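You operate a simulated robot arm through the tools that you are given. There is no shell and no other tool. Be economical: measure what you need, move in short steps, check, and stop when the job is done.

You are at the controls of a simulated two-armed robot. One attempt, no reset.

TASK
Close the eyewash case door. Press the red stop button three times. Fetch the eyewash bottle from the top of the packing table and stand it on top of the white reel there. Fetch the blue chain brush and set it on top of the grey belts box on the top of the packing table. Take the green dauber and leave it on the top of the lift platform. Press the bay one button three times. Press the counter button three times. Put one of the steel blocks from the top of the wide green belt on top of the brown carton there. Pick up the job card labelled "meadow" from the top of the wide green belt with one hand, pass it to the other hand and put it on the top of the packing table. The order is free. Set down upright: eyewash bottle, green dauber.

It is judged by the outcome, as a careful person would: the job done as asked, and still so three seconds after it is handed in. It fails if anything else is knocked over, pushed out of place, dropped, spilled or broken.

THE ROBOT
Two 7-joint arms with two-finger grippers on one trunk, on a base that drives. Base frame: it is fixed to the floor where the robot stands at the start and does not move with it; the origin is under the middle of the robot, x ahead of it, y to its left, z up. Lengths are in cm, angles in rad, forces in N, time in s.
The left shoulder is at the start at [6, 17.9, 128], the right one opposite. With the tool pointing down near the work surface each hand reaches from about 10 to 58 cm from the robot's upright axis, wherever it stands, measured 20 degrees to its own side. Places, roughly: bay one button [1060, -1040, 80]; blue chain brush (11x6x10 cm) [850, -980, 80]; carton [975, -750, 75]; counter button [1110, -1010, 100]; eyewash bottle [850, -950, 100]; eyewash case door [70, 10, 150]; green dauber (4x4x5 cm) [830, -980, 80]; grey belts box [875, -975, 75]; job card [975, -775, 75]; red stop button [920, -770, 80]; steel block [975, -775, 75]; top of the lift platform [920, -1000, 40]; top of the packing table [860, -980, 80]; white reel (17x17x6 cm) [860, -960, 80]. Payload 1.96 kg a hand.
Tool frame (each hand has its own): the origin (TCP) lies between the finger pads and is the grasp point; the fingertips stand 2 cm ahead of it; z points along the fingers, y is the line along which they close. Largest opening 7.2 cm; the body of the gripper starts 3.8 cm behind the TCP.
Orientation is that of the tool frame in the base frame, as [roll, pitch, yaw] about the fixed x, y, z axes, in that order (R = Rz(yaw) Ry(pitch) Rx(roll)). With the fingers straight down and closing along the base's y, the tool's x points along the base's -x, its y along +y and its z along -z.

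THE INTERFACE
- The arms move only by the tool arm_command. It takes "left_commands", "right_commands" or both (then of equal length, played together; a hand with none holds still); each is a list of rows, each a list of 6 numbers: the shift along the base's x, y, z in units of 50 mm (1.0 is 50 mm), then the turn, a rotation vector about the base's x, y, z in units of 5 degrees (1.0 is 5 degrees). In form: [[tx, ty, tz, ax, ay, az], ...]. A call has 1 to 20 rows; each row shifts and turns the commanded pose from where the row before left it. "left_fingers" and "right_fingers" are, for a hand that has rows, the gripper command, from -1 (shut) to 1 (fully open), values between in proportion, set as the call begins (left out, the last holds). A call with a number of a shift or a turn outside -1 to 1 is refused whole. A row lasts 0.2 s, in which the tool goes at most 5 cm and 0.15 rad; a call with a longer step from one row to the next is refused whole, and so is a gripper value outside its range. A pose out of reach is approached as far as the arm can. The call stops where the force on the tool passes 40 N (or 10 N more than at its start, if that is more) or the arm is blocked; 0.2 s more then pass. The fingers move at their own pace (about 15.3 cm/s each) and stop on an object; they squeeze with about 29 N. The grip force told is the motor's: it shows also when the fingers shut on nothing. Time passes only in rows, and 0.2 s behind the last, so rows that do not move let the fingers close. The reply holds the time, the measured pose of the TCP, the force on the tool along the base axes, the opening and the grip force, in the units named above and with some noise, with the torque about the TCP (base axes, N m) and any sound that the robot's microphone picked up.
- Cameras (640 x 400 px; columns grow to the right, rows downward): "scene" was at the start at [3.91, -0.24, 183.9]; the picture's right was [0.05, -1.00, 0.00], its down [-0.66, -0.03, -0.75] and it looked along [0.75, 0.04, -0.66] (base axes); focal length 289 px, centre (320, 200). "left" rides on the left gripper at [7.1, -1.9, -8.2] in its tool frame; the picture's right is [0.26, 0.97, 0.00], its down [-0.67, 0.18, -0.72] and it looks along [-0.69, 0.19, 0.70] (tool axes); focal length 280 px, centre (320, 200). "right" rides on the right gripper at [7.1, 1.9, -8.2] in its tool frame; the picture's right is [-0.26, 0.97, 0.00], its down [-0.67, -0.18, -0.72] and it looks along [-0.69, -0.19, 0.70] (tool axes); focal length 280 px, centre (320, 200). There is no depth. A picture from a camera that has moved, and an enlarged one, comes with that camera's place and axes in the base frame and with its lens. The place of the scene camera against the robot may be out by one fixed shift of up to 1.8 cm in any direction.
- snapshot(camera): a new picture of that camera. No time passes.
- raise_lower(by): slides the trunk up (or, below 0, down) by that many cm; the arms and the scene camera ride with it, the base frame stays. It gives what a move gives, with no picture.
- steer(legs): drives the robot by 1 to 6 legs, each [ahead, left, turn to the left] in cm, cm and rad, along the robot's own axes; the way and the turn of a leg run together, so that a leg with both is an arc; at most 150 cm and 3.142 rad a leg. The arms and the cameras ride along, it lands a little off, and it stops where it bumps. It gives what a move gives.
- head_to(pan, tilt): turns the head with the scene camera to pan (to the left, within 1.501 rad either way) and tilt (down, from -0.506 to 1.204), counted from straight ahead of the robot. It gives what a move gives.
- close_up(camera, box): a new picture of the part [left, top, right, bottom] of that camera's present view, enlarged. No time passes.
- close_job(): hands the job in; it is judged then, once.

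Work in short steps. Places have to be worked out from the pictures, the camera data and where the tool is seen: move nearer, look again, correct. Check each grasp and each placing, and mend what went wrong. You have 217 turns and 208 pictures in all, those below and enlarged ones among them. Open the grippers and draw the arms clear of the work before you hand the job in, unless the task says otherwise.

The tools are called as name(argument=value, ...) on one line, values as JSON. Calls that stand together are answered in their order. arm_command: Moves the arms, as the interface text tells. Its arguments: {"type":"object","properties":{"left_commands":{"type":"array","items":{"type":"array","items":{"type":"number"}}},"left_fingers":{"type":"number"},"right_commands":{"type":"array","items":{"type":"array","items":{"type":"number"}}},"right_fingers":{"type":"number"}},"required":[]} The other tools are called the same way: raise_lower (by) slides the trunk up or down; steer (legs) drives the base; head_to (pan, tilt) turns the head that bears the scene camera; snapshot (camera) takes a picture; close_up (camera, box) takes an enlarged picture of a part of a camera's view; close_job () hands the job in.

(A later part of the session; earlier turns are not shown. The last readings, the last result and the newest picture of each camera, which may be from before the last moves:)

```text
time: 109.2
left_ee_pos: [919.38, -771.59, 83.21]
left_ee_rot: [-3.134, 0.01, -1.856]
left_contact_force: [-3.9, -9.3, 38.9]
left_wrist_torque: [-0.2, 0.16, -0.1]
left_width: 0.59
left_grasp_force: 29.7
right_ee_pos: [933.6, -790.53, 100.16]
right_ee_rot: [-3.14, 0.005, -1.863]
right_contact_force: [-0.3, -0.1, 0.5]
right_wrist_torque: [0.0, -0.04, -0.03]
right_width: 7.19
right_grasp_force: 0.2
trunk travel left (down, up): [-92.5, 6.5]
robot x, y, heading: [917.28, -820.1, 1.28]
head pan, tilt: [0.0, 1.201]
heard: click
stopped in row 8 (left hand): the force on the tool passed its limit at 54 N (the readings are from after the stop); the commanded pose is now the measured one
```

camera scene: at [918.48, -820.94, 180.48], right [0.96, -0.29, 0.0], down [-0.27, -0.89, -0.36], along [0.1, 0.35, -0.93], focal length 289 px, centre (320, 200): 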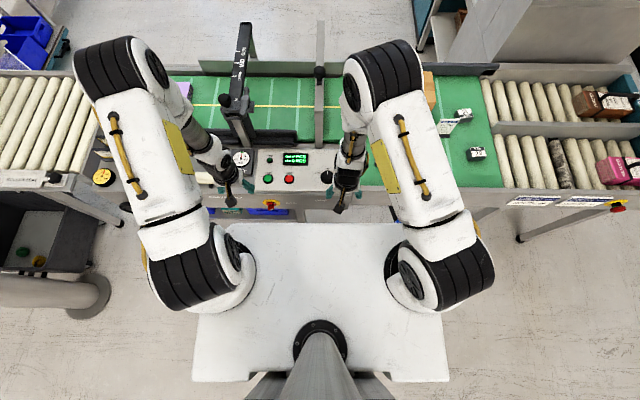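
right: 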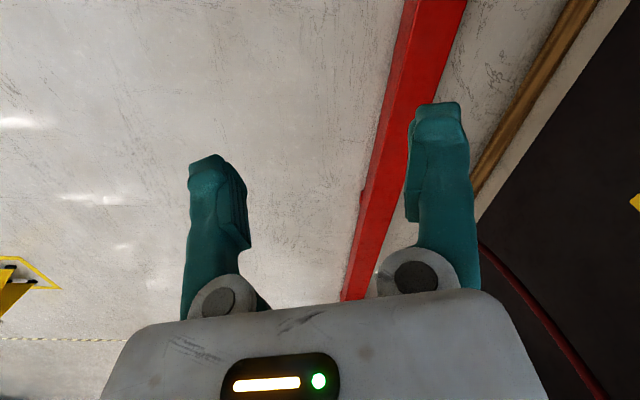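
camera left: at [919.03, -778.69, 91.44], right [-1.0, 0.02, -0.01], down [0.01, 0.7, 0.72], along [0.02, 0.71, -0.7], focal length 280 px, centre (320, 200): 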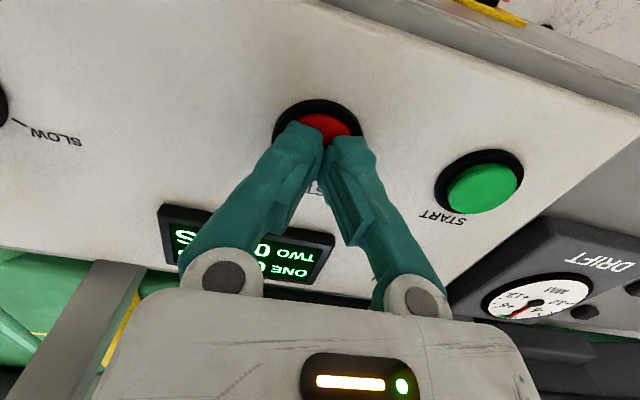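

Second click. Third press, then release.

arm_command(left_commands=[[0, 0, 0.4, 0, 0, 0], [0, 0, 0, 0, 0, 0], [0, 0, 0, 0, 0, 0], [0, 0, -0.2, 0, 0, 0], [0, 0, -0.1, 0, 0, 0], [0, 0, -0.1, 0, 0, 0], [0, 0, -0.05, 0, 0, 0], [0, 0, -0.05, 0, 0, 0], [0, 0, -0.05, 0, 0, 0]])

arm_command(left_commands=[[0, 0, 0.5, 0, 0, 0], [0, 0, 0.9, 0, 0, 0], [0, 0, 0.9, 0, 0, 0], [0, 0, 0.9, 0, 0, 0], [-0.8, -0.4, 0, 0, 0, 0], [-0.8, -0.4, 0, 0, 0, 0], [-0.8, -0.4, 0, 0, 0, 0], [-0.8, -0.4, 0, 0, 0, 0]], left_fingers=1)

snapshot(camera="scene")

```text
time: 110.8
left_ee_pos: [919.42, -771.17, 83.27]
left_ee_rot: [-3.139, 0.018, -1.857]
left_contact_force: [-7.0, -10.6, 38.5]
left_wrist_torque: [-0.22, 0.2, -0.17]
left_width: 0.58
left_grasp_force: 29.1
right_ee_pos: [933.57, -790.51, 100.2]
right_ee_rot: [-3.141, 0.005, -1.86]
right_contact_force: [0.6, 0.2, 0.1]
right_wrist_torque: [0.02, -0.01, -0.01]
right_width: 7.21
right_grasp_force: 0.0
trunk travel left (down, up): [-92.5, 6.5]
robot x, y, heading: [917.22, -819.82, 1.278]
head pan, tilt: [0.0, 1.201]
heard: click
stopped in row 8 (left hand): the force on the tool passed its limit at 55 N (the readings are from after the stop); the commanded pose is now the measured one
```

```text
time: 112.7
left_ee_pos: [903.44, -779.06, 98.9]
left_ee_rot: [-3.133, 0.013, -1.856]
left_contact_force: [0.8, 0.3, 0.8]
left_wrist_torque: [0.02, -0.01, -0.01]
left_width: 7.21
left_grasp_force: 0.0
right_ee_pos: [933.46, -790.06, 100.02]
right_ee_rot: [-3.141, 0.002, -1.861]
right_contact_force: [0.2, 0.6, -0.1]
right_wrist_torque: [-0.01, -0.03, 0.03]
right_width: 7.2
right_grasp_force: 0.0
trunk travel left (down, up): [-92.5, 6.5]
robot x, y, heading: [917.26, -819.96, 1.283]
head pan, tilt: [0.0, 1.201]
```

```text
176 pictures are left
camera scene: at [918.27, -820.92, 180.48], right [0.96, -0.29, 0.0], down [-0.27, -0.89, -0.36], along [0.11, 0.35, -0.93], focal length 289 px, centre (320, 200)
```

scene: 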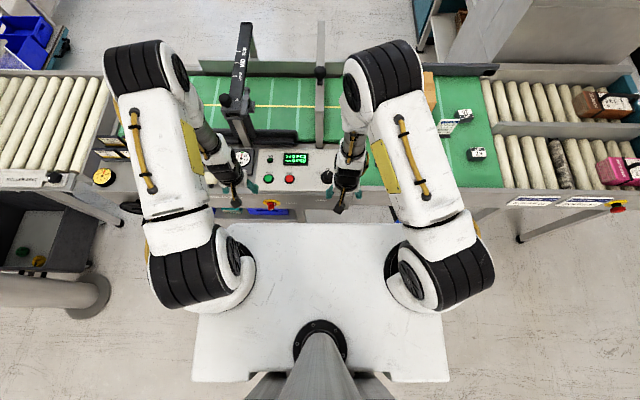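

Three clicks done. I shift right to face the carton/card area, and rotate the right hand so its camera looks back at the robot's base, to learn how close I may drive.

steer(legs=[[0, -30, 0]])

arm_command(right_commands=[[0, 0, 0.2, -0.959, 0.284, 0], [0, 0, 0.2, -0.959, 0.284, 0], [0, 0, 0.2, -0.959, 0.284, 0], [0, 0, 0.2, -0.959, 0.284, 0], [0, 0, 0.2, -0.959, 0.284, 0], [0, 0, 0.2, -0.959, 0.284, 0], [0, 0, 0.2, -0.959, 0.284, 0], [0, 0, 0.2, -0.959, 0.284, 0], [0, 0, 0.2, -0.959, 0.284, 0], [0, 0, 0.2, -0.959, 0.284, 0], [0, 0, 0.2, -0.959, 0.284, 0], [0, 0, 0.2, -0.959, 0.284, 0], [0, 0, 0.2, -0.959, 0.284, 0], [0, 0, 0.2, -0.959, 0.284, 0]])

snapshot(camera="right")

```text
time: 114.7
left_ee_pos: [932.04, -787.27, 98.78]
left_ee_rot: [-3.135, 0.012, -1.857]
left_contact_force: [-0.8, -0.3, -0.3]
left_wrist_torque: [0.0, -0.01, 0.03]
left_width: 7.19
left_grasp_force: 0.0
right_ee_pos: [961.88, -798.49, 100.12]
right_ee_rot: [-3.138, -0.001, -1.861]
right_contact_force: [-0.6, -0.3, 0.2]
right_wrist_torque: [-0.01, -0.01, -0.04]
right_width: 7.21
right_grasp_force: 0.1
trunk travel left (down, up): [-92.5, 6.5]
robot x, y, heading: [945.46, -828.23, 1.283]
head pan, tilt: [0.0, 1.201]
```

```text
time: 117.7
left_ee_pos: [932.23, -787.49, 98.77]
left_ee_rot: [-3.136, 0.011, -1.857]
left_contact_force: [-0.2, 0.1, 0.0]
left_wrist_torque: [0.01, 0.0, 0.01]
left_width: 7.22
left_grasp_force: 0.1
right_ee_pos: [961.92, -798.99, 106.49]
right_ee_rot: [3.141, -0.601, -1.861]
right_contact_force: [-0.2, 0.1, 0.5]
right_wrist_torque: [0.01, -0.06, -0.03]
right_width: 7.18
right_grasp_force: 0.0
right hand out of reach, approached as far as the arm can: row 7, 8, 9, 10, 11, 12, 13, 14
trunk travel left (down, up): [-92.5, 6.5]
robot x, y, heading: [945.47, -828.47, 1.285]
head pan, tilt: [0.0, 1.201]
```

```text
175 pictures are left
camera right: at [959.68, -799.51, 117.4], right [-0.86, 0.48, -0.15], down [0.45, 0.87, 0.21], along [0.23, 0.11, -0.97], focal length 280 px, centre (320, 200)
```

right: 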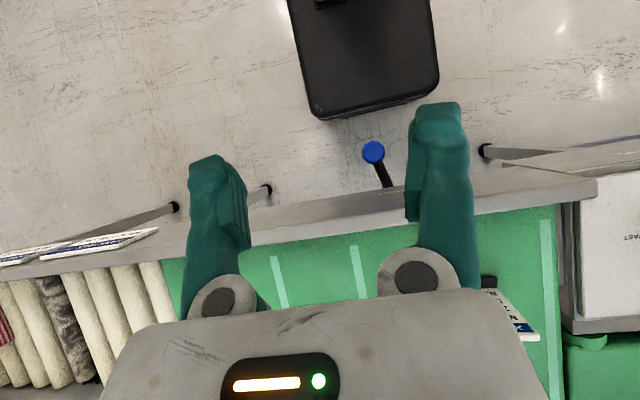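

Base front is only ~23 cm ahead and low; belt edge is ~50 ahead, a blue knob sticks out ~34 ahead. I restore the right hand (then tilt forward 40° for extra reach) and raise both hands.

arm_command(right_commands=[[0, 0, 0.1, 0.959, -0.284, 0], [0, 0, 0.1, 0.959, -0.284, 0], [0, 0, 0.1, 0.959, -0.284, 0], [0, 0, 0.1, 0.959, -0.284, 0], [0, 0, 0.1, 0.959, -0.284, 0], [0, 0, 0.1, 0.959, -0.284, 0], [0, 0, 0.1, 0.959, -0.284, 0], [0, 0, 0.1, 0.959, -0.284, 0], [0, 0, 0.1, 0.959, -0.284, 0], [0, 0, 0.1, 0.959, -0.284, 0], [0, 0, 0.1, 0.959, -0.284, 0], [0, 0, 0.1, 0.959, -0.284, 0], [0, 0, 0.1, 0.959, -0.284, 0], [0, 0, 0.1, 0.959, -0.284, 0]], left_commands=[[0, 0, 0.25, 0, 0, 0], [0, 0, 0.25, 0, 0, 0], [0, 0, 0.25, 0, 0, 0], [0, 0, 0.25, 0, 0, 0], [0, 0, 0.25, 0, 0, 0], [0, 0, 0.25, 0, 0, 0], [0, 0, 0.25, 0, 0, 0], [0, 0, 0.25, 0, 0, 0], [0, 0, 0.25, 0, 0, 0], [0, 0, 0.25, 0, 0, 0], [0, 0, 0.25, 0, 0, 0], [0, 0, 0.25, 0, 0, 0], [0, 0, 0.25, 0, 0, 0], [0, 0, 0.25, 0, 0, 0]])

snapshot(camera="right")

```text
time: 120.7
left_ee_pos: [932.13, -787.51, 116.34]
left_ee_rot: [-3.134, 0.011, -1.857]
left_contact_force: [-0.3, 0.7, -0.5]
left_wrist_torque: [0.01, -0.03, -0.03]
left_width: 7.21
left_grasp_force: 0.0
right_ee_pos: [961.22, -796.82, 112.57]
right_ee_rot: [-3.138, 0.62, -1.859]
right_contact_force: [0.6, -0.6, -0.3]
right_wrist_torque: [-0.01, -0.01, 0.04]
right_width: 7.19
right_grasp_force: 0.0
right hand out of reach, approached as far as the arm can: row 12, 13, 14
trunk travel left (down, up): [-92.5, 6.5]
robot x, y, heading: [945.83, -827.96, 1.282]
head pan, tilt: [0.0, 1.201]
```

```text
174 pictures are left
camera right: at [956.28, -806.26, 115.23], right [-0.86, 0.48, 0.15], down [0.21, 0.08, 0.97], along [0.46, 0.87, -0.17], focal length 280 px, centre (320, 200)
```

right: 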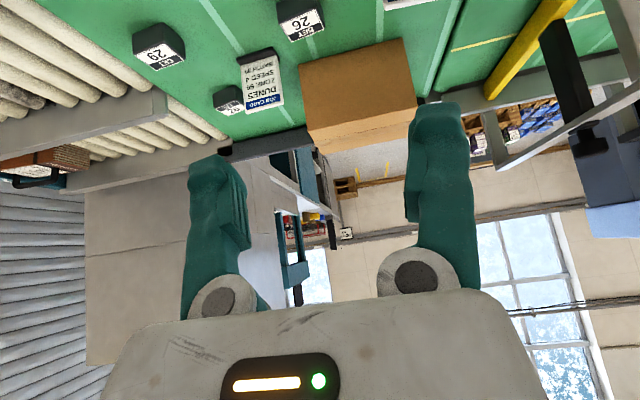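

Now tilt is +35° forward. I draw the left hand back/up, lower the trunk 12 cm and drive 13 cm ahead.

arm_command(left_commands=[[-0.23, -0.6, 0.6, 0, 0, 0], [-0.23, -0.6, 0.6, 0, 0, 0], [-0.2, -0.6, 0.6, 0, 0, 0]])

raise_lower(by=-12)

steer(legs=[[13, 0, 0]])

head_to(pan=-0.1, tilt=0.95)

snapshot(camera="scene")

snapshot(camera="right")

```text
time: 121.5
left_ee_pos: [928.76, -794.73, 125.81]
left_ee_rot: [-3.135, 0.011, -1.856]
left_contact_force: [0.0, -0.8, 0.7]
left_wrist_torque: [0.0, -0.01, 0.02]
left_width: 7.21
left_grasp_force: 0.0
left hand out of reach, approached as far as the arm can: row 3
right_ee_pos: [961.3, -796.88, 112.56]
right_ee_rot: [-3.139, 0.616, -1.86]
right_contact_force: [0.5, 1.1, 0.8]
right_wrist_torque: [0.03, -0.02, 0.01]
right_width: 7.2
right_grasp_force: 0.1
trunk travel left (down, up): [-92.5, 6.5]
robot x, y, heading: [945.5, -828.18, 1.282]
head pan, tilt: [0.0, 1.201]
```

```text
time: 123.0
left_ee_pos: [928.89, -794.65, 113.83]
left_ee_rot: [-3.136, 0.009, -1.857]
left_contact_force: [-0.5, -0.3, 0.1]
left_wrist_torque: [0.01, -0.04, 0.0]
left_width: 7.19
left_grasp_force: 0.1
right_ee_pos: [961.12, -796.67, 100.52]
right_ee_rot: [-3.14, 0.618, -1.859]
right_contact_force: [-0.4, -0.2, 0.7]
right_wrist_torque: [0.01, 0.03, -0.04]
right_width: 7.18
right_grasp_force: 0.0
trunk travel left (down, up): [-80.5, 18.5]
robot x, y, heading: [945.45, -828.18, 1.28]
head pan, tilt: [0.0, 1.201]
```

```text
time: 124.3
left_ee_pos: [932.52, -782.26, 113.97]
left_ee_rot: [-3.134, 0.011, -1.858]
left_contact_force: [0.2, 0.2, 0.0]
left_wrist_torque: [-0.03, 0.01, 0.01]
left_width: 7.2
left_grasp_force: 0.3
right_ee_pos: [964.84, -784.37, 100.64]
right_ee_rot: [3.142, 0.62, -1.86]
right_contact_force: [-0.5, -0.9, 0.6]
right_wrist_torque: [0.01, -0.01, 0.01]
right_width: 7.18
right_grasp_force: 0.0
trunk travel left (down, up): [-80.5, 18.5]
robot x, y, heading: [949.63, -815.6, 1.281]
head pan, tilt: [0.0, 1.201]
```

```text
time: 125.0
left_ee_pos: [932.59, -782.06, 113.81]
left_ee_rot: [-3.135, 0.008, -1.86]
left_contact_force: [0.4, 0.6, 0.5]
left_wrist_torque: [0.02, -0.02, 0.0]
left_width: 7.21
left_grasp_force: 0.0
right_ee_pos: [965.17, -784.22, 100.57]
right_ee_rot: [-3.14, 0.618, -1.858]
right_contact_force: [-0.2, -1.0, -0.9]
right_wrist_torque: [0.02, -0.01, 0.01]
right_width: 7.18
right_grasp_force: 0.1
trunk travel left (down, up): [-80.5, 18.5]
robot x, y, heading: [949.46, -815.9, 1.283]
head pan, tilt: [-0.099, 0.949]
```

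```text
173 pictures are left
camera scene: at [951.94, -815.38, 170.09], right [0.92, -0.38, 0.0], down [-0.31, -0.75, -0.58], along [0.22, 0.54, -0.81], focal length 289 px, centre (320, 200)
```

scene: 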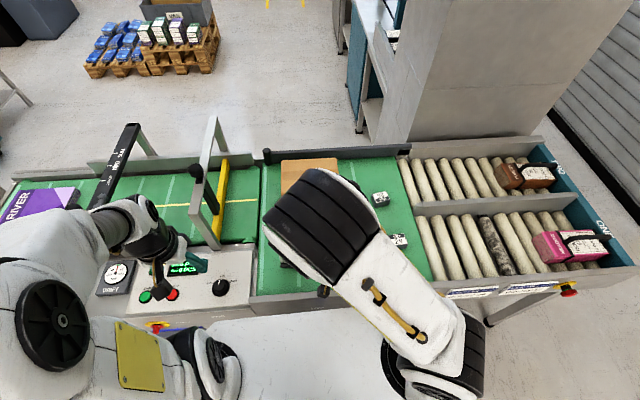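

```text
172 pictures are left
camera right: at [960.08, -793.68, 103.21], right [-0.86, 0.48, 0.15], down [0.21, 0.08, 0.97], along [0.46, 0.87, -0.17], focal length 280 px, centre (320, 200)
```

right: 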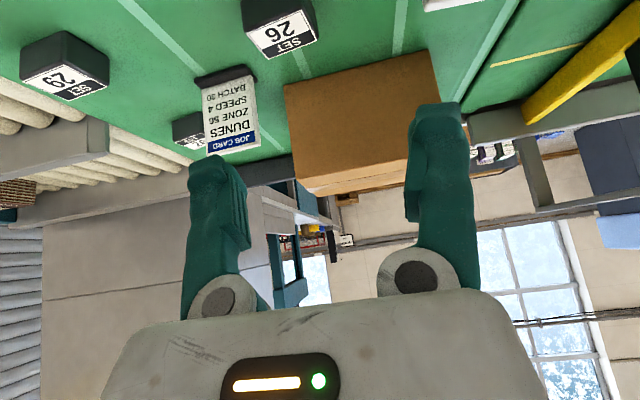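

I tilt the right hand back down to look at the blocks and card from above.

arm_command(right_commands=[[-0.05, -0.2, 0.3, -0.959, 0.284, 0], [-0.05, -0.2, 0.3, -0.959, 0.284, 0], [-0.05, -0.2, 0.3, -0.959, 0.284, 0], [-0.05, -0.2, 0.3, -0.959, 0.284, 0], [-0.05, -0.2, 0.3, -0.959, 0.284, 0], [-0.05, 0, 0.3, -0.959, 0.284, 0]])

snapshot(camera="right")

```text
time: 126.4
left_ee_pos: [932.58, -782.0, 113.86]
left_ee_rot: [-3.135, 0.009, -1.858]
left_contact_force: [0.1, 0.7, -0.2]
left_wrist_torque: [-0.01, 0.02, 0.03]
left_width: 7.18
left_grasp_force: 0.1
right_ee_pos: [963.27, -788.35, 109.31]
right_ee_rot: [-3.138, 0.09, -1.858]
right_contact_force: [-0.4, 0.4, 0.0]
right_wrist_torque: [0.01, -0.01, -0.01]
right_width: 7.17
right_grasp_force: 0.0
right hand out of reach, approached as far as the arm can: row 1, 2
trunk travel left (down, up): [-80.5, 18.5]
robot x, y, heading: [949.58, -815.94, 1.283]
head pan, tilt: [-0.099, 0.949]
```

```text
171 pictures are left
camera right: at [959.13, -795.22, 116.83], right [-0.85, 0.52, 0.02], down [0.35, 0.53, 0.78], along [0.4, 0.67, -0.63], focal length 280 px, centre (320, 200)
```

right: 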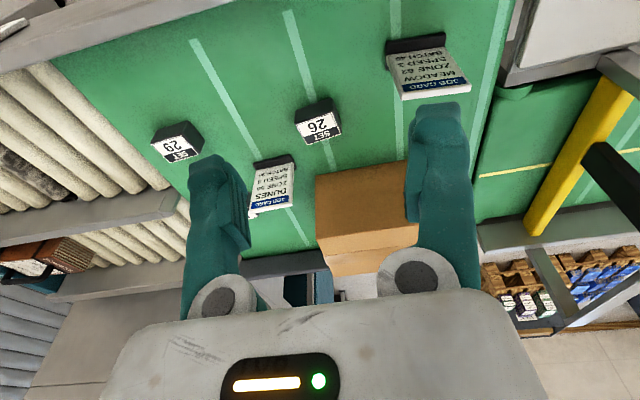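

close_up(camera="right", box=[140, 20, 480, 230])

```text
1.88 times, centred on (310, 125) of right
camera zoom: at [959.13, -795.22, 116.83], right [-0.85, 0.52, 0.02], down [0.35, 0.53, 0.78], along [0.4, 0.67, -0.63], focal length 528 px, centre (339, 341)
```

zoom: 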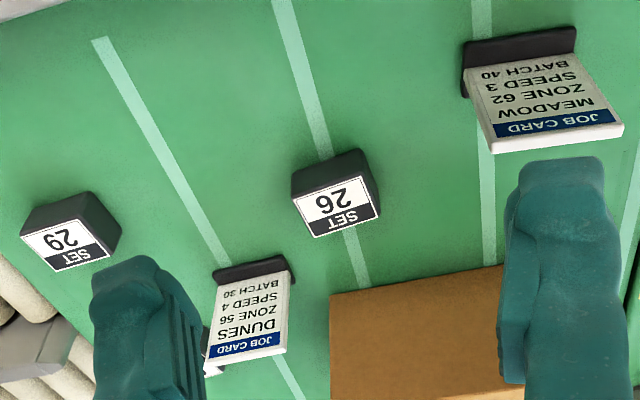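

Block "26" top is ~6×4.5 cm centred near (973.4,-771); carton front edge runs (964,-752)–(982,-758), top z≈91. I move the right hand to a pre-grasp above block 26 with 25° forward tilt.

arm_command(right_commands=[[0.25, 0.43, -0.5, 0.959, -0.284, 0], [0.25, 0.43, -0.5, 0.959, -0.284, 0], [0.25, 0.43, -0.5, 0.959, -0.284, 0], [0.25, 0.43, -0.5, 0.959, -0.284, 0], [0.25, 0.43, -0.5, 0, 0, 0.7], [0.25, 0.43, -0.5, 0, 0, 0.7], [0.25, 0.43, -0.5, 0, 0, 0], [0.25, 0.43, -0.5, 0, 0, 0]], right_fingers=1)

snapshot(camera="right")

```text
time: 128.2
left_ee_pos: [932.63, -782.08, 113.94]
left_ee_rot: [-3.134, 0.009, -1.86]
left_contact_force: [0.3, -0.3, 0.9]
left_wrist_torque: [-0.01, -0.04, -0.01]
left_width: 7.19
left_grasp_force: 0.1
right_ee_pos: [973.31, -770.88, 89.03]
right_ee_rot: [-3.141, 0.442, -1.736]
right_contact_force: [0.1, 0.4, 0.5]
right_wrist_torque: [0.01, 0.03, -0.01]
right_width: 7.21
right_grasp_force: 0.0
trunk travel left (down, up): [-80.5, 18.5]
robot x, y, heading: [949.47, -815.85, 1.278]
head pan, tilt: [-0.099, 0.949]
```

```text
169 pictures are left
camera right: at [969.74, -780.3, 93.5], right [-0.91, 0.39, 0.11], down [0.23, 0.27, 0.94], along [0.34, 0.88, -0.34], focal length 280 px, centre (320, 200)
```

right: 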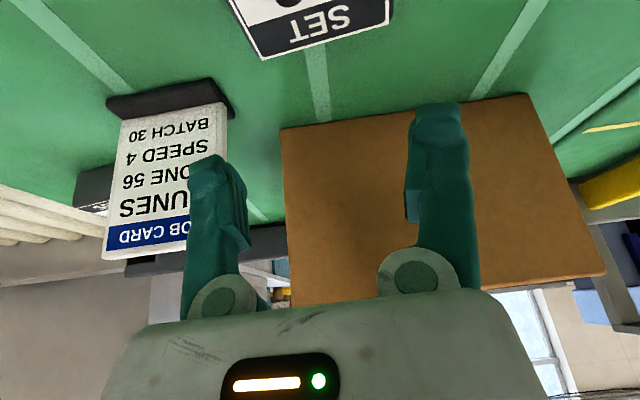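

The block is partly out of view; I back up a little to measure it precisely.

arm_command(right_commands=[[-0.25, -0.8, 0.3, 0, 0, 0], [-0.25, -0.8, 0.3, -0.959, 0.284, 0], [0, 0, 0.5, -0.959, 0.284, 0], [0, 0, 0, -0.959, 0.284, 0]])

close_up(camera="right", box=[200, 0, 440, 150])

```text
time: 129.2
left_ee_pos: [932.51, -782.11, 113.76]
left_ee_rot: [-3.133, 0.01, -1.859]
left_contact_force: [0.3, -0.6, 0.5]
left_wrist_torque: [-0.01, 0.03, -0.02]
left_width: 7.22
left_grasp_force: 0.1
right_ee_pos: [970.71, -779.12, 94.62]
right_ee_rot: [3.11, 0.183, -1.748]
right_contact_force: [0.4, -0.2, -0.7]
right_wrist_torque: [0.01, -0.02, 0.01]
right_width: 7.21
right_grasp_force: 0.0
trunk travel left (down, up): [-80.5, 18.5]
robot x, y, heading: [949.6, -815.63, 1.275]
head pan, tilt: [-0.099, 0.949]
```

```text
2.67 times, centred on (320, 75) of right
camera zoom: at [967.5, -787.13, 101.59], right [-0.91, 0.42, 0.08], down [0.29, 0.49, 0.82], along [0.31, 0.76, -0.57], focal length 748 px, centre (320, 533)
```

zoom: 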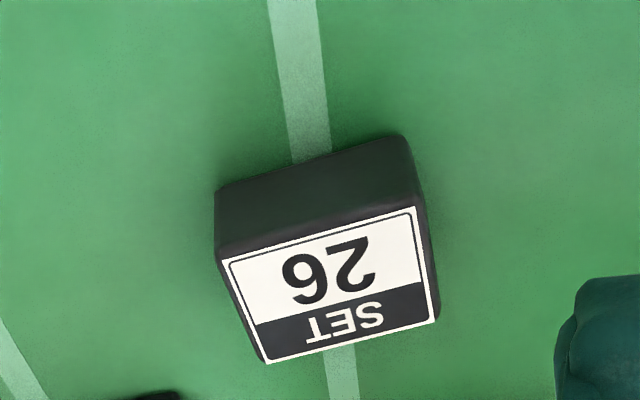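

Block 26 is 7.0×5.0×4.2 cm, so it must be gripped front-to-back, with a vertical tool. I'll yaw the right hand ~−81°, raise the left hand, and drive 10 cm closer (column clears the knob).

arm_command(right_commands=[[0, 0, 0.5, -0.959, 0.284, 0], [0, 0, 0.5, -0.959, 0.284, 0], [0, 0, 0, 0, 0, -1], [0, 0, 0, 0, 0, -1], [0, 0, 0, 0, 0, -1], [0, 0, 0, 0, 0, -1], [0, 0, 0, 0, 0, -1], [0, 0, 0, 0, 0, -1], [0, 0, 0, 0, 0, -1], [0, 0, 0, 0, 0, -1], [0, 0, 0, 0, 0, -1], [0, 0, 0, 0, 0, -1], [0, 0, 0, 0, 0, -1], [0, 0, 0, 0, 0, -1], [0, 0, 0, 0, 0, -1], [0, 0, 0, 0, 0, -1], [0, 0, 0, 0, 0, -1], [0, 0, 0, 0, 0, -1]], left_commands=[[0, 0, 0.5, 0, 0, 0], [0, 0, 0.5, 0, 0, 0], [0, 0, 0.5, 0, 0, 0], [0, 0, 0.5, 0, 0, 0], [0, 0, 0, 0, 0, 0], [0, 0, 0, 0, 0, 0], [0, 0, 0, 0, 0, 0], [0, 0, 0, 0, 0, 0], [0, 0, 0, 0, 0, 0], [0, 0, 0, 0, 0, 0], [0, 0, 0, 0, 0, 0], [0, 0, 0, 0, 0, 0], [0, 0, 0, 0, 0, 0], [0, 0, 0, 0, 0, 0], [0, 0, 0, 0, 0, 0], [0, 0, 0, 0, 0, 0], [0, 0, 0, 0, 0, 0], [0, 0, 0, 0, 0, 0]])

snapshot(camera="right")

```text
time: 133.0
left_ee_pos: [932.59, -782.16, 118.8]
left_ee_rot: [-3.134, 0.007, -1.857]
left_contact_force: [0.2, -0.7, 0.1]
left_wrist_torque: [-0.04, -0.04, -0.01]
left_width: 7.18
left_grasp_force: 0.1
left hand out of reach, approached as far as the arm can: row 3, 4
right_ee_pos: [970.57, -779.08, 99.79]
right_ee_rot: [3.092, 0.009, 3.136]
right_contact_force: [-0.9, -0.3, 1.0]
right_wrist_torque: [0.01, 0.04, 0.01]
right_width: 7.19
right_grasp_force: 0.0
trunk travel left (down, up): [-80.5, 18.5]
robot x, y, heading: [949.42, -815.66, 1.282]
head pan, tilt: [-0.099, 0.949]
```

```text
167 pictures are left
camera right: at [963.48, -777.51, 108.06], right [0.27, 0.96, 0.05], down [0.67, -0.22, 0.71], along [0.7, -0.16, -0.7], focal length 280 px, centre (320, 200)
```

right: 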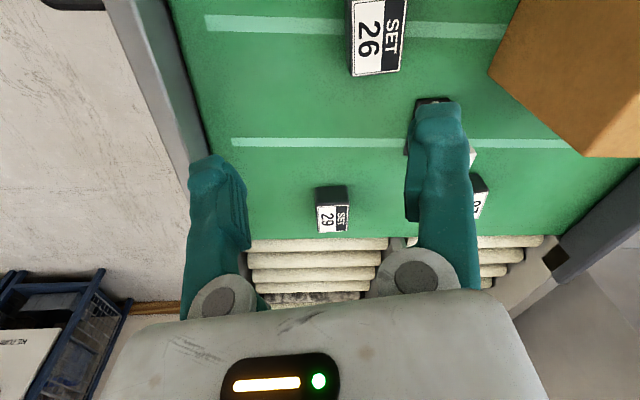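

Tool yaw is about right (needs −8° more and small roll fix). Drive 10 cm ahead carefully.

steer(legs=[[5, 0, 0], [5, 0, 0]])

arm_command(right_commands=[[0, 0, 0, -0.57, 0, -0.8], [0, 0, 0, 0, 0, -0.8]])

snapshot(camera="right")

snapshot(camera="scene")

```text
time: 134.5
left_ee_pos: [935.05, -773.18, 119.02]
left_ee_rot: [-3.135, 0.013, -1.856]
left_contact_force: [0.2, -0.3, 0.0]
left_wrist_torque: [0.04, -0.03, 0.0]
left_width: 7.23
left_grasp_force: 0.0
right_ee_pos: [973.3, -770.08, 99.91]
right_ee_rot: [3.087, 0.013, 3.138]
right_contact_force: [0.1, -1.0, -0.4]
right_wrist_torque: [0.04, 0.01, 0.01]
right_width: 7.17
right_grasp_force: 0.0
trunk travel left (down, up): [-80.5, 18.5]
robot x, y, heading: [952.23, -806.47, 1.282]
head pan, tilt: [-0.099, 0.949]
```

```text
time: 135.1
left_ee_pos: [935.3, -772.82, 118.88]
left_ee_rot: [-3.134, 0.01, -1.857]
left_contact_force: [0.3, 0.3, 1.2]
left_wrist_torque: [-0.01, 0.0, 0.0]
left_width: 7.2
left_grasp_force: 0.0
right_ee_pos: [973.56, -769.73, 99.78]
right_ee_rot: [3.14, 0.012, 2.998]
right_contact_force: [0.4, -0.1, 0.6]
right_wrist_torque: [0.0, -0.01, 0.02]
right_width: 7.22
right_grasp_force: 0.1
trunk travel left (down, up): [-80.5, 18.5]
robot x, y, heading: [951.77, -806.04, 1.281]
head pan, tilt: [-0.099, 0.949]
```

```text
166 pictures are left
camera right: at [966.59, -766.78, 107.97], right [0.4, 0.92, 0.0], down [0.63, -0.28, 0.72], along [0.66, -0.29, -0.69], focal length 280 px, centre (320, 200)
```

right: 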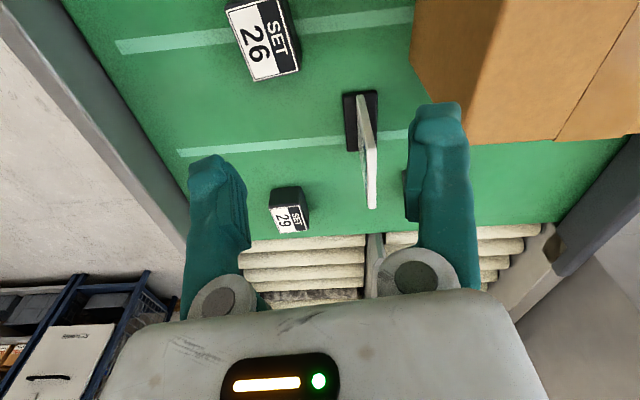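

```text
165 pictures are left
camera scene: at [954.72, -806.12, 170.1], right [0.92, -0.38, 0.0], down [-0.31, -0.75, -0.58], along [0.22, 0.54, -0.81], focal length 289 px, centre (320, 200)
```

scene: 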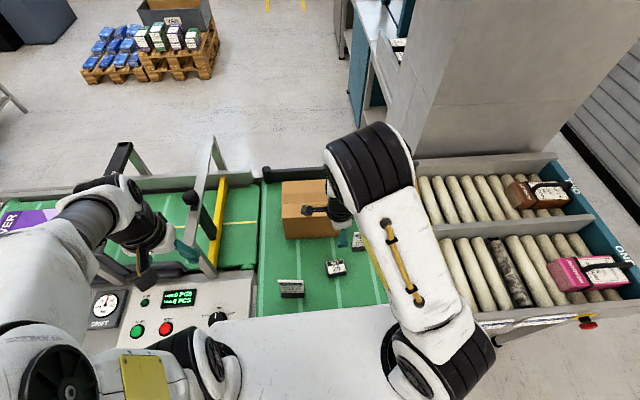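

Combining views, the belt top is actually at z≈80: block 26 is ~5.8×4.1×3.4 cm at (971.5,-773.7), top 83.4; carton front (963,-757)–(979.5,-762.5), top ≈94. I move above the block and check.

arm_command(right_commands=[[-0.2, -0.4, -0.5, 0, 0, 0], [-0.2, -0.4, -0.5, 0, 0, 0], [0, 0, -0.6, 0, 0, 0], [0, 0, -0.2, 0, 0, 0]])

snapshot(camera="right")

close_up(camera="scene", box=[240, 160, 440, 320])

```text
time: 136.1
left_ee_pos: [935.3, -772.86, 118.91]
left_ee_rot: [-3.135, 0.009, -1.856]
left_contact_force: [-0.6, 0.1, 1.0]
left_wrist_torque: [-0.02, 0.0, 0.02]
left_width: 7.18
left_grasp_force: 0.1
right_ee_pos: [971.56, -773.75, 90.69]
right_ee_rot: [-3.141, 0.011, 2.999]
right_contact_force: [0.7, -0.3, -0.6]
right_wrist_torque: [-0.01, 0.02, -0.02]
right_width: 7.2
right_grasp_force: 0.1
trunk travel left (down, up): [-80.5, 18.5]
robot x, y, heading: [952.28, -806.33, 1.281]
head pan, tilt: [-0.099, 0.949]
```

```text
164 pictures are left
camera right: at [964.61, -770.78, 98.94], right [0.4, 0.92, 0.0], down [0.63, -0.28, 0.72], along [0.66, -0.29, -0.69], focal length 280 px, centre (320, 200)
```

right: 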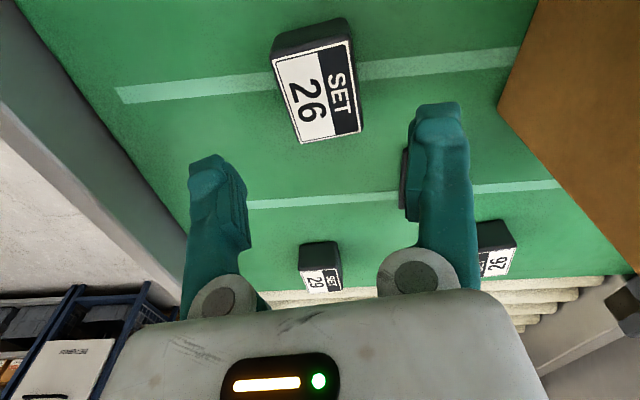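

```text
2.50 times, centred on (340, 240) of scene
camera zoom: at [954.73, -806.08, 170.1], right [0.92, -0.38, 0.0], down [-0.31, -0.75, -0.58], along [0.22, 0.54, -0.81], focal length 723 px, centre (270, 100)
```

zoom: 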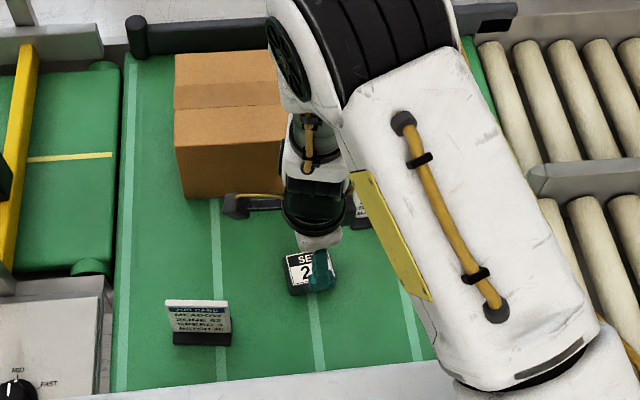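

Well centred (block at (971.3,-773.8)). Descend and grip.

arm_command(right_commands=[[0, 0, -0.5, 0, 0, 0], [0, 0, -0.5, 0, 0, 0], [0, 0, -0.4, 0, 0, 0], [0, 0, -0.15, 0, 0, 0], [0, 0, -0.08, 0, 0, 0]])

arm_command(right_commands=[[0, 0, 0, 0, 0, 0], [0, 0, 0, 0, 0, 0], [0, 0, 0, 0, 0, 0]], right_fingers=-1)

snapshot(camera="right")

```text
time: 137.3
left_ee_pos: [935.39, -772.7, 118.91]
left_ee_rot: [-3.135, 0.009, -1.858]
left_contact_force: [-0.6, 1.1, 0.3]
left_wrist_torque: [0.0, -0.02, -0.01]
left_width: 7.22
left_grasp_force: 0.1
right_ee_pos: [971.36, -773.56, 82.56]
right_ee_rot: [-3.141, 0.012, 2.998]
right_contact_force: [0.2, 0.9, -0.1]
right_wrist_torque: [0.02, -0.01, 0.0]
right_width: 7.18
right_grasp_force: 0.0
trunk travel left (down, up): [-80.5, 18.5]
robot x, y, heading: [952.24, -806.47, 1.283]
head pan, tilt: [-0.099, 0.949]
```

```text
time: 138.1
left_ee_pos: [935.42, -772.82, 118.83]
left_ee_rot: [-3.135, 0.01, -1.858]
left_contact_force: [0.1, 0.2, 0.6]
left_wrist_torque: [0.03, 0.01, 0.01]
left_width: 7.19
left_grasp_force: 0.1
right_ee_pos: [971.44, -773.65, 82.66]
right_ee_rot: [-3.138, 0.013, 2.998]
right_contact_force: [-0.2, -1.3, 0.5]
right_wrist_torque: [-0.1, -0.04, -0.06]
right_width: 4.45
right_grasp_force: 28.7
trunk travel left (down, up): [-80.5, 18.5]
robot x, y, heading: [952.15, -805.89, 1.28]
head pan, tilt: [-0.099, 0.949]
```

```text
162 pictures are left
camera right: at [964.61, -770.7, 90.79], right [0.4, 0.92, 0.0], down [0.63, -0.27, 0.72], along [0.66, -0.29, -0.69], focal length 280 px, centre (320, 200)
```

right: 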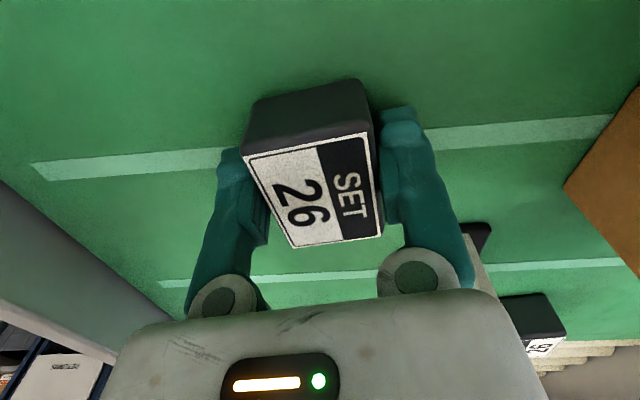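

Gripped (4.45 cm). Lift to z≈100 and move over the carton.

arm_command(right_commands=[[0, 0, 0.5, 0, 0, 0], [0, 0, 0.8, 0, 0, 0], [0, 0, 0.8, 0, 0, 0], [0, 0, 0.8, 0, 0, 0], [0, 0, 0.8, 0, 0, 0], [0.06, 0.7, 0, 0, 0, 0], [0.06, 0.8, 0, 0, 0, 0], [0.06, 0.8, 0, 0, 0, 0], [0.06, 0.8, 0, 0, 0, 0], [0.06, 0.8, 0, 0, 0, 0]])

snapshot(camera="right")

close_up(camera="scene", box=[240, 140, 440, 300])

```text
time: 140.3
left_ee_pos: [935.29, -772.54, 118.77]
left_ee_rot: [-3.134, 0.006, -1.857]
left_contact_force: [0.1, -0.2, 1.1]
left_wrist_torque: [0.01, 0.0, -0.02]
left_width: 7.21
left_grasp_force: 0.0
right_ee_pos: [973.07, -754.15, 101.08]
right_ee_rot: [-3.136, 0.011, 2.998]
right_contact_force: [-0.8, 1.1, -4.1]
right_wrist_torque: [-0.06, 0.0, 0.01]
right_width: 4.45
right_grasp_force: 29.3
trunk travel left (down, up): [-80.5, 18.5]
robot x, y, heading: [952.33, -806.26, 1.277]
head pan, tilt: [-0.099, 0.949]
```

```text
161 pictures are left
camera right: at [966.22, -751.1, 109.25], right [0.4, 0.92, 0.0], down [0.63, -0.27, 0.72], along [0.66, -0.29, -0.69], focal length 280 px, centre (320, 200)
```

right: 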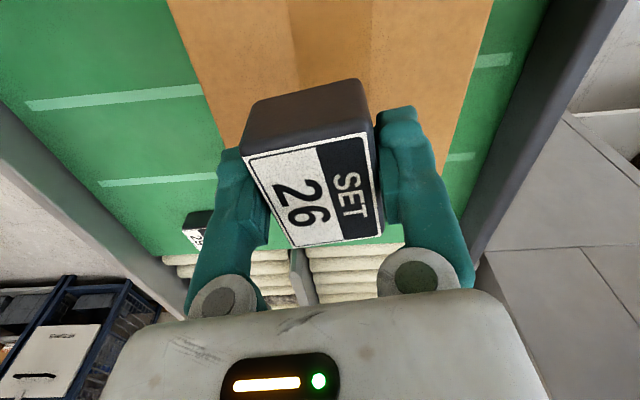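

```text
2.50 times, centred on (340, 220) of scene
camera zoom: at [954.84, -805.74, 170.1], right [0.92, -0.38, 0.0], down [-0.31, -0.75, -0.58], along [0.22, 0.54, -0.81], focal length 723 px, centre (270, 150)
```

zoom: 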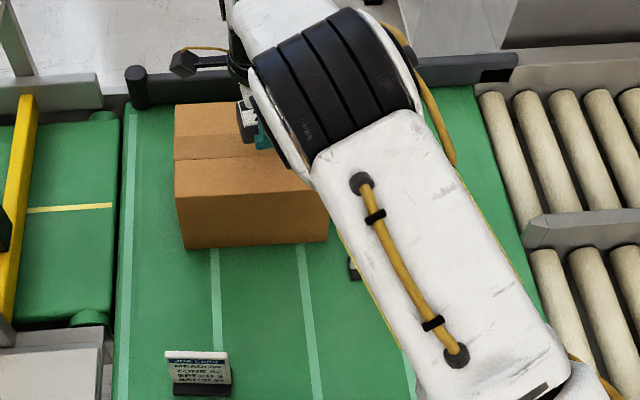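

The block is over the carton. Lower gently until contact.

arm_command(right_commands=[[0, 0, -0.3, 0, 0, 0], [0, 0, -0.2, 0, 0, 0], [0, 0, -0.1, 0, 0, 0], [0, 0, -0.1, 0, 0, 0], [0, 0, -0.05, 0, 0, 0], [0, 0, -0.05, 0, 0, 0]])

snapshot(camera="right")

```text
time: 141.7
left_ee_pos: [935.41, -772.68, 118.8]
left_ee_rot: [-3.134, 0.01, -1.858]
left_contact_force: [0.8, 0.1, 0.5]
left_wrist_torque: [-0.02, 0.0, -0.05]
left_width: 7.21
left_grasp_force: 0.0
right_ee_pos: [972.95, -754.11, 97.06]
right_ee_rot: [-3.14, 0.012, 2.999]
right_contact_force: [0.6, 0.7, -4.5]
right_wrist_torque: [0.0, -0.01, 0.03]
right_width: 4.43
right_grasp_force: 29.3
trunk travel left (down, up): [-80.5, 18.5]
robot x, y, heading: [952.07, -806.11, 1.277]
head pan, tilt: [-0.099, 0.949]
```

```text
159 pictures are left
camera right: at [966.16, -751.17, 105.26], right [0.4, 0.92, 0.0], down [0.63, -0.27, 0.72], along [0.66, -0.29, -0.69], focal length 280 px, centre (320, 200)
```

right: 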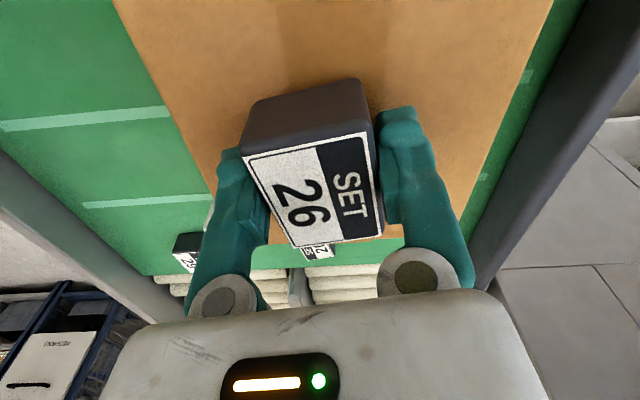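

Not yet touching; shift slightly to −x and keep lowering.

arm_command(right_commands=[[-0.2, 0.05, 0, 0, 0, 0], [0, 0, -0.06, 0, 0, 0], [0, 0, -0.06, 0, 0, 0], [0, 0, -0.06, 0, 0, 0], [0, 0, -0.06, 0, 0, 0], [0, 0, -0.06, 0, 0, 0], [0, 0, 0, 0, 0, 0]])

```text
time: 143.1
left_ee_pos: [935.29, -773.01, 118.85]
left_ee_rot: [-3.135, 0.01, -1.857]
left_contact_force: [0.3, 0.3, -0.5]
left_wrist_torque: [0.01, 0.01, -0.05]
left_width: 7.21
left_grasp_force: 0.1
right_ee_pos: [971.9, -753.92, 96.19]
right_ee_rot: [3.13, 0.012, 2.998]
right_contact_force: [-1.1, -5.4, 17.2]
right_wrist_torque: [-0.66, -0.03, -0.08]
right_width: 4.49
right_grasp_force: 29.6
trunk travel left (down, up): [-80.5, 18.5]
robot x, y, heading: [952.24, -806.23, 1.281]
head pan, tilt: [-0.099, 0.949]
stopped in row 6 (right hand): the force on the tool passed its limit at 42 N (the readings are from after the stop); the commanded pose is now the measured one
```

Contact at TCP z≈96.2. Release and rise.

arm_command(right_commands=[[0, 0, 0.02, 0, 0, 0], [0, 0, 0, 0, 0, 0]], right_fingers=0.6)

arm_command(right_commands=[[0, 0, 0.3, 0, 0, 0], [0, 0, 0.5, 0, 0, 0], [0, 0, 0.8, 0, 0, 0], [0, 0, 0.5, 0, 0, 0]])

snapshot(camera="right")

```text
time: 143.7
left_ee_pos: [935.35, -772.83, 118.87]
left_ee_rot: [-3.135, 0.008, -1.858]
left_contact_force: [-0.9, -0.8, 0.8]
left_wrist_torque: [0.02, -0.02, -0.04]
left_width: 7.2
left_grasp_force: 0.1
right_ee_pos: [971.87, -753.73, 96.18]
right_ee_rot: [3.134, 0.014, 2.998]
right_contact_force: [0.3, -0.4, 0.7]
right_wrist_torque: [0.0, -0.01, -0.01]
right_width: 5.76
right_grasp_force: 0.1
trunk travel left (down, up): [-80.5, 18.5]
robot x, y, heading: [952.35, -806.33, 1.285]
head pan, tilt: [-0.099, 0.949]
```

```text
time: 144.7
left_ee_pos: [935.38, -772.67, 118.9]
left_ee_rot: [-3.135, 0.007, -1.857]
left_contact_force: [0.8, -0.5, -0.1]
left_wrist_torque: [-0.01, -0.01, 0.0]
left_width: 7.21
left_grasp_force: 0.1
right_ee_pos: [972.0, -753.8, 104.13]
right_ee_rot: [3.136, 0.011, 2.997]
right_contact_force: [-0.4, -0.1, 0.0]
right_wrist_torque: [0.0, 0.0, -0.01]
right_width: 5.75
right_grasp_force: 0.1
right hand out of reach, approached as far as the arm can: row 4
trunk travel left (down, up): [-80.5, 18.5]
robot x, y, heading: [952.08, -806.43, 1.287]
head pan, tilt: [-0.099, 0.949]
```

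```text
158 pictures are left
camera right: at [965.15, -750.78, 112.32], right [0.4, 0.92, 0.01], down [0.63, -0.28, 0.72], along [0.67, -0.28, -0.69], focal length 280 px, centre (320, 200)
```

right: 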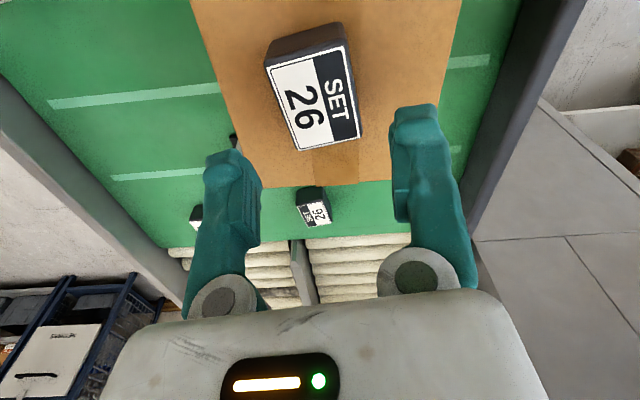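

The block sits on the carton. Next the MEADOW card near (957,-776.5). I move the right hand over it, yawing to align with the card.

arm_command(right_commands=[[-0.43, -0.77, 0, 0, 0, -0.93], [-0.43, -0.77, 0, 0, 0, -0.93], [-0.43, -0.77, 0, 0, 0, -0.93], [-0.43, -0.77, 0, 0, 0, 0], [-0.43, -0.77, 0, 0, 0, 0], [-0.43, -0.77, 0, 0, 0, 0]], right_fingers=1)

snapshot(camera="right")

close_up(camera="scene", box=[220, 170, 420, 320])

```text
time: 146.1
left_ee_pos: [935.16, -772.73, 118.9]
left_ee_rot: [-3.135, 0.01, -1.856]
left_contact_force: [-0.1, 0.4, 0.1]
left_wrist_torque: [0.03, 0.01, -0.01]
left_width: 7.19
left_grasp_force: 0.0
right_ee_pos: [959.14, -776.99, 104.14]
right_ee_rot: [3.133, 0.012, 2.754]
right_contact_force: [-0.6, 0.0, -0.4]
right_wrist_torque: [-0.02, 0.0, 0.01]
right_width: 7.2
right_grasp_force: 0.0
trunk travel left (down, up): [-80.5, 18.5]
robot x, y, heading: [952.04, -806.74, 1.281]
head pan, tilt: [-0.099, 0.949]
```

```text
157 pictures are left
camera right: at [953.1, -772.42, 112.39], right [0.61, 0.79, 0.01], down [0.55, -0.43, 0.72], along [0.58, -0.43, -0.69], focal length 280 px, centre (320, 200)
```

right: 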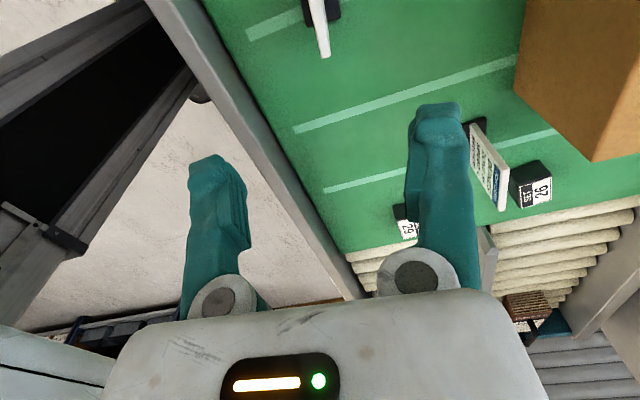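

```text
2.67 times, centred on (320, 245) of scene
camera zoom: at [954.69, -806.18, 170.1], right [0.92, -0.38, 0.0], down [-0.31, -0.75, -0.58], along [0.22, 0.54, -0.81], focal length 771 px, centre (320, 80)
```

zoom: 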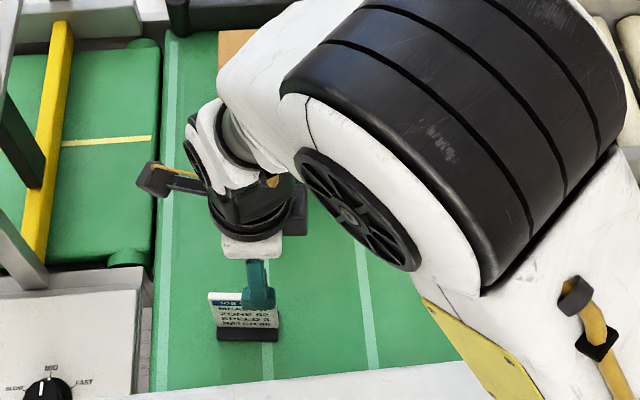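

The card is edge-on in the wrist view, so alignment is good; its top is z≈89. I tilt the right hand 25° (fingers toward card's left) and come down to pre-grasp over its right part.

arm_command(right_commands=[[0.03, 0.02, -0.2, 0.378, 0.926, 0], [0.03, 0.02, -0.3, 0.378, 0.926, 0], [0.03, 0.02, -0.3, 0.378, 0.926, 0], [0.03, 0.02, -0.3, 0.378, 0.926, 0], [0.03, 0.02, -0.3, 0.378, 0.926, 0]])

snapshot(camera="right")

close_up(camera="scene", box=[220, 170, 420, 320])

```text
time: 147.3
left_ee_pos: [935.57, -772.64, 118.93]
left_ee_rot: [-3.137, 0.007, -1.858]
left_contact_force: [-0.1, 0.0, -1.0]
left_wrist_torque: [0.01, 0.0, 0.01]
left_width: 7.2
left_grasp_force: 0.0
right_ee_pos: [960.0, -776.32, 97.14]
right_ee_rot: [3.135, -0.427, 2.757]
right_contact_force: [-0.3, -1.1, -0.3]
right_wrist_torque: [0.02, 0.01, -0.02]
right_width: 7.19
right_grasp_force: 0.0
trunk travel left (down, up): [-80.5, 18.5]
robot x, y, heading: [952.17, -806.76, 1.278]
head pan, tilt: [-0.099, 0.949]
```

```text
155 pictures are left
camera right: at [957.79, -773.34, 107.62], right [0.59, 0.8, -0.1], down [0.77, -0.52, 0.37], along [0.24, -0.3, -0.92], focal length 280 px, centre (320, 200)
```

right: 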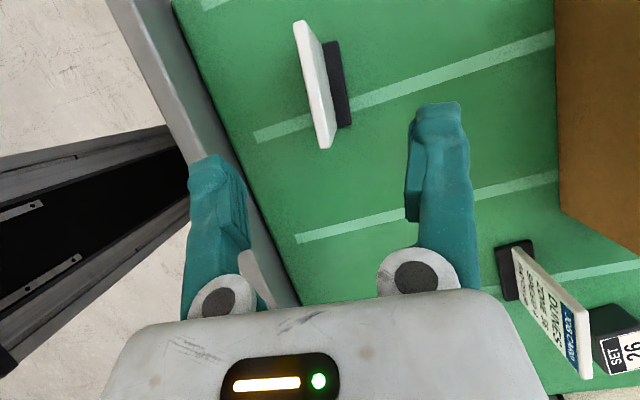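

```text
2.67 times, centred on (320, 245) of scene
camera zoom: at [955.02, -805.96, 170.1], right [0.92, -0.38, 0.0], down [-0.31, -0.75, -0.58], along [0.22, 0.54, -0.81], focal length 771 px, centre (320, 80)
```

zoom: 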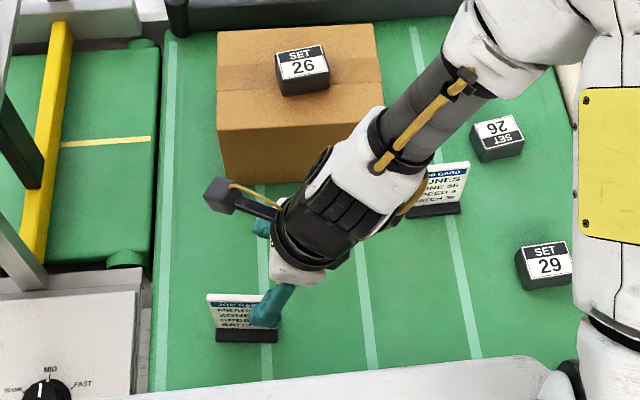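

Looks centred across the card; I'm ~3.7 cm right of its middle. Descend to z≈86.5 shifting 1 cm left, then close.

arm_command(right_commands=[[-0.05, 0.02, -0.5, 0, 0, 0], [-0.05, 0.02, -0.5, 0, 0, 0], [-0.05, 0.02, -0.5, 0, 0, 0], [-0.05, 0.02, -0.4, 0, 0, 0], [0, 0, -0.23, 0, 0, 0]])

snapshot(camera="right")

```text
time: 148.5
left_ee_pos: [935.37, -772.62, 118.93]
left_ee_rot: [-3.134, 0.009, -1.856]
left_contact_force: [0.1, 0.0, 1.0]
left_wrist_torque: [-0.01, 0.01, -0.02]
left_width: 7.19
left_grasp_force: 0.2
right_ee_pos: [958.81, -775.86, 86.51]
right_ee_rot: [3.134, -0.425, 2.757]
right_contact_force: [0.0, 0.2, -0.8]
right_wrist_torque: [0.03, 0.0, 0.0]
right_width: 7.19
right_grasp_force: 0.1
trunk travel left (down, up): [-80.5, 18.5]
robot x, y, heading: [951.91, -806.12, 1.278]
head pan, tilt: [-0.099, 0.949]
```

```text
153 pictures are left
camera right: at [956.66, -772.94, 97.0], right [0.59, 0.8, -0.1], down [0.77, -0.52, 0.37], along [0.25, -0.3, -0.92], focal length 280 px, centre (320, 200)
```

right: 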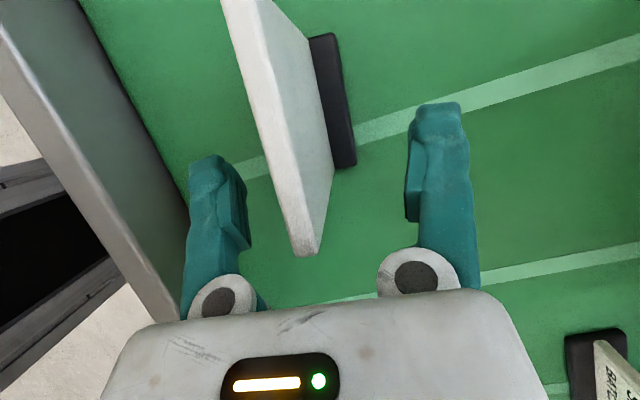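

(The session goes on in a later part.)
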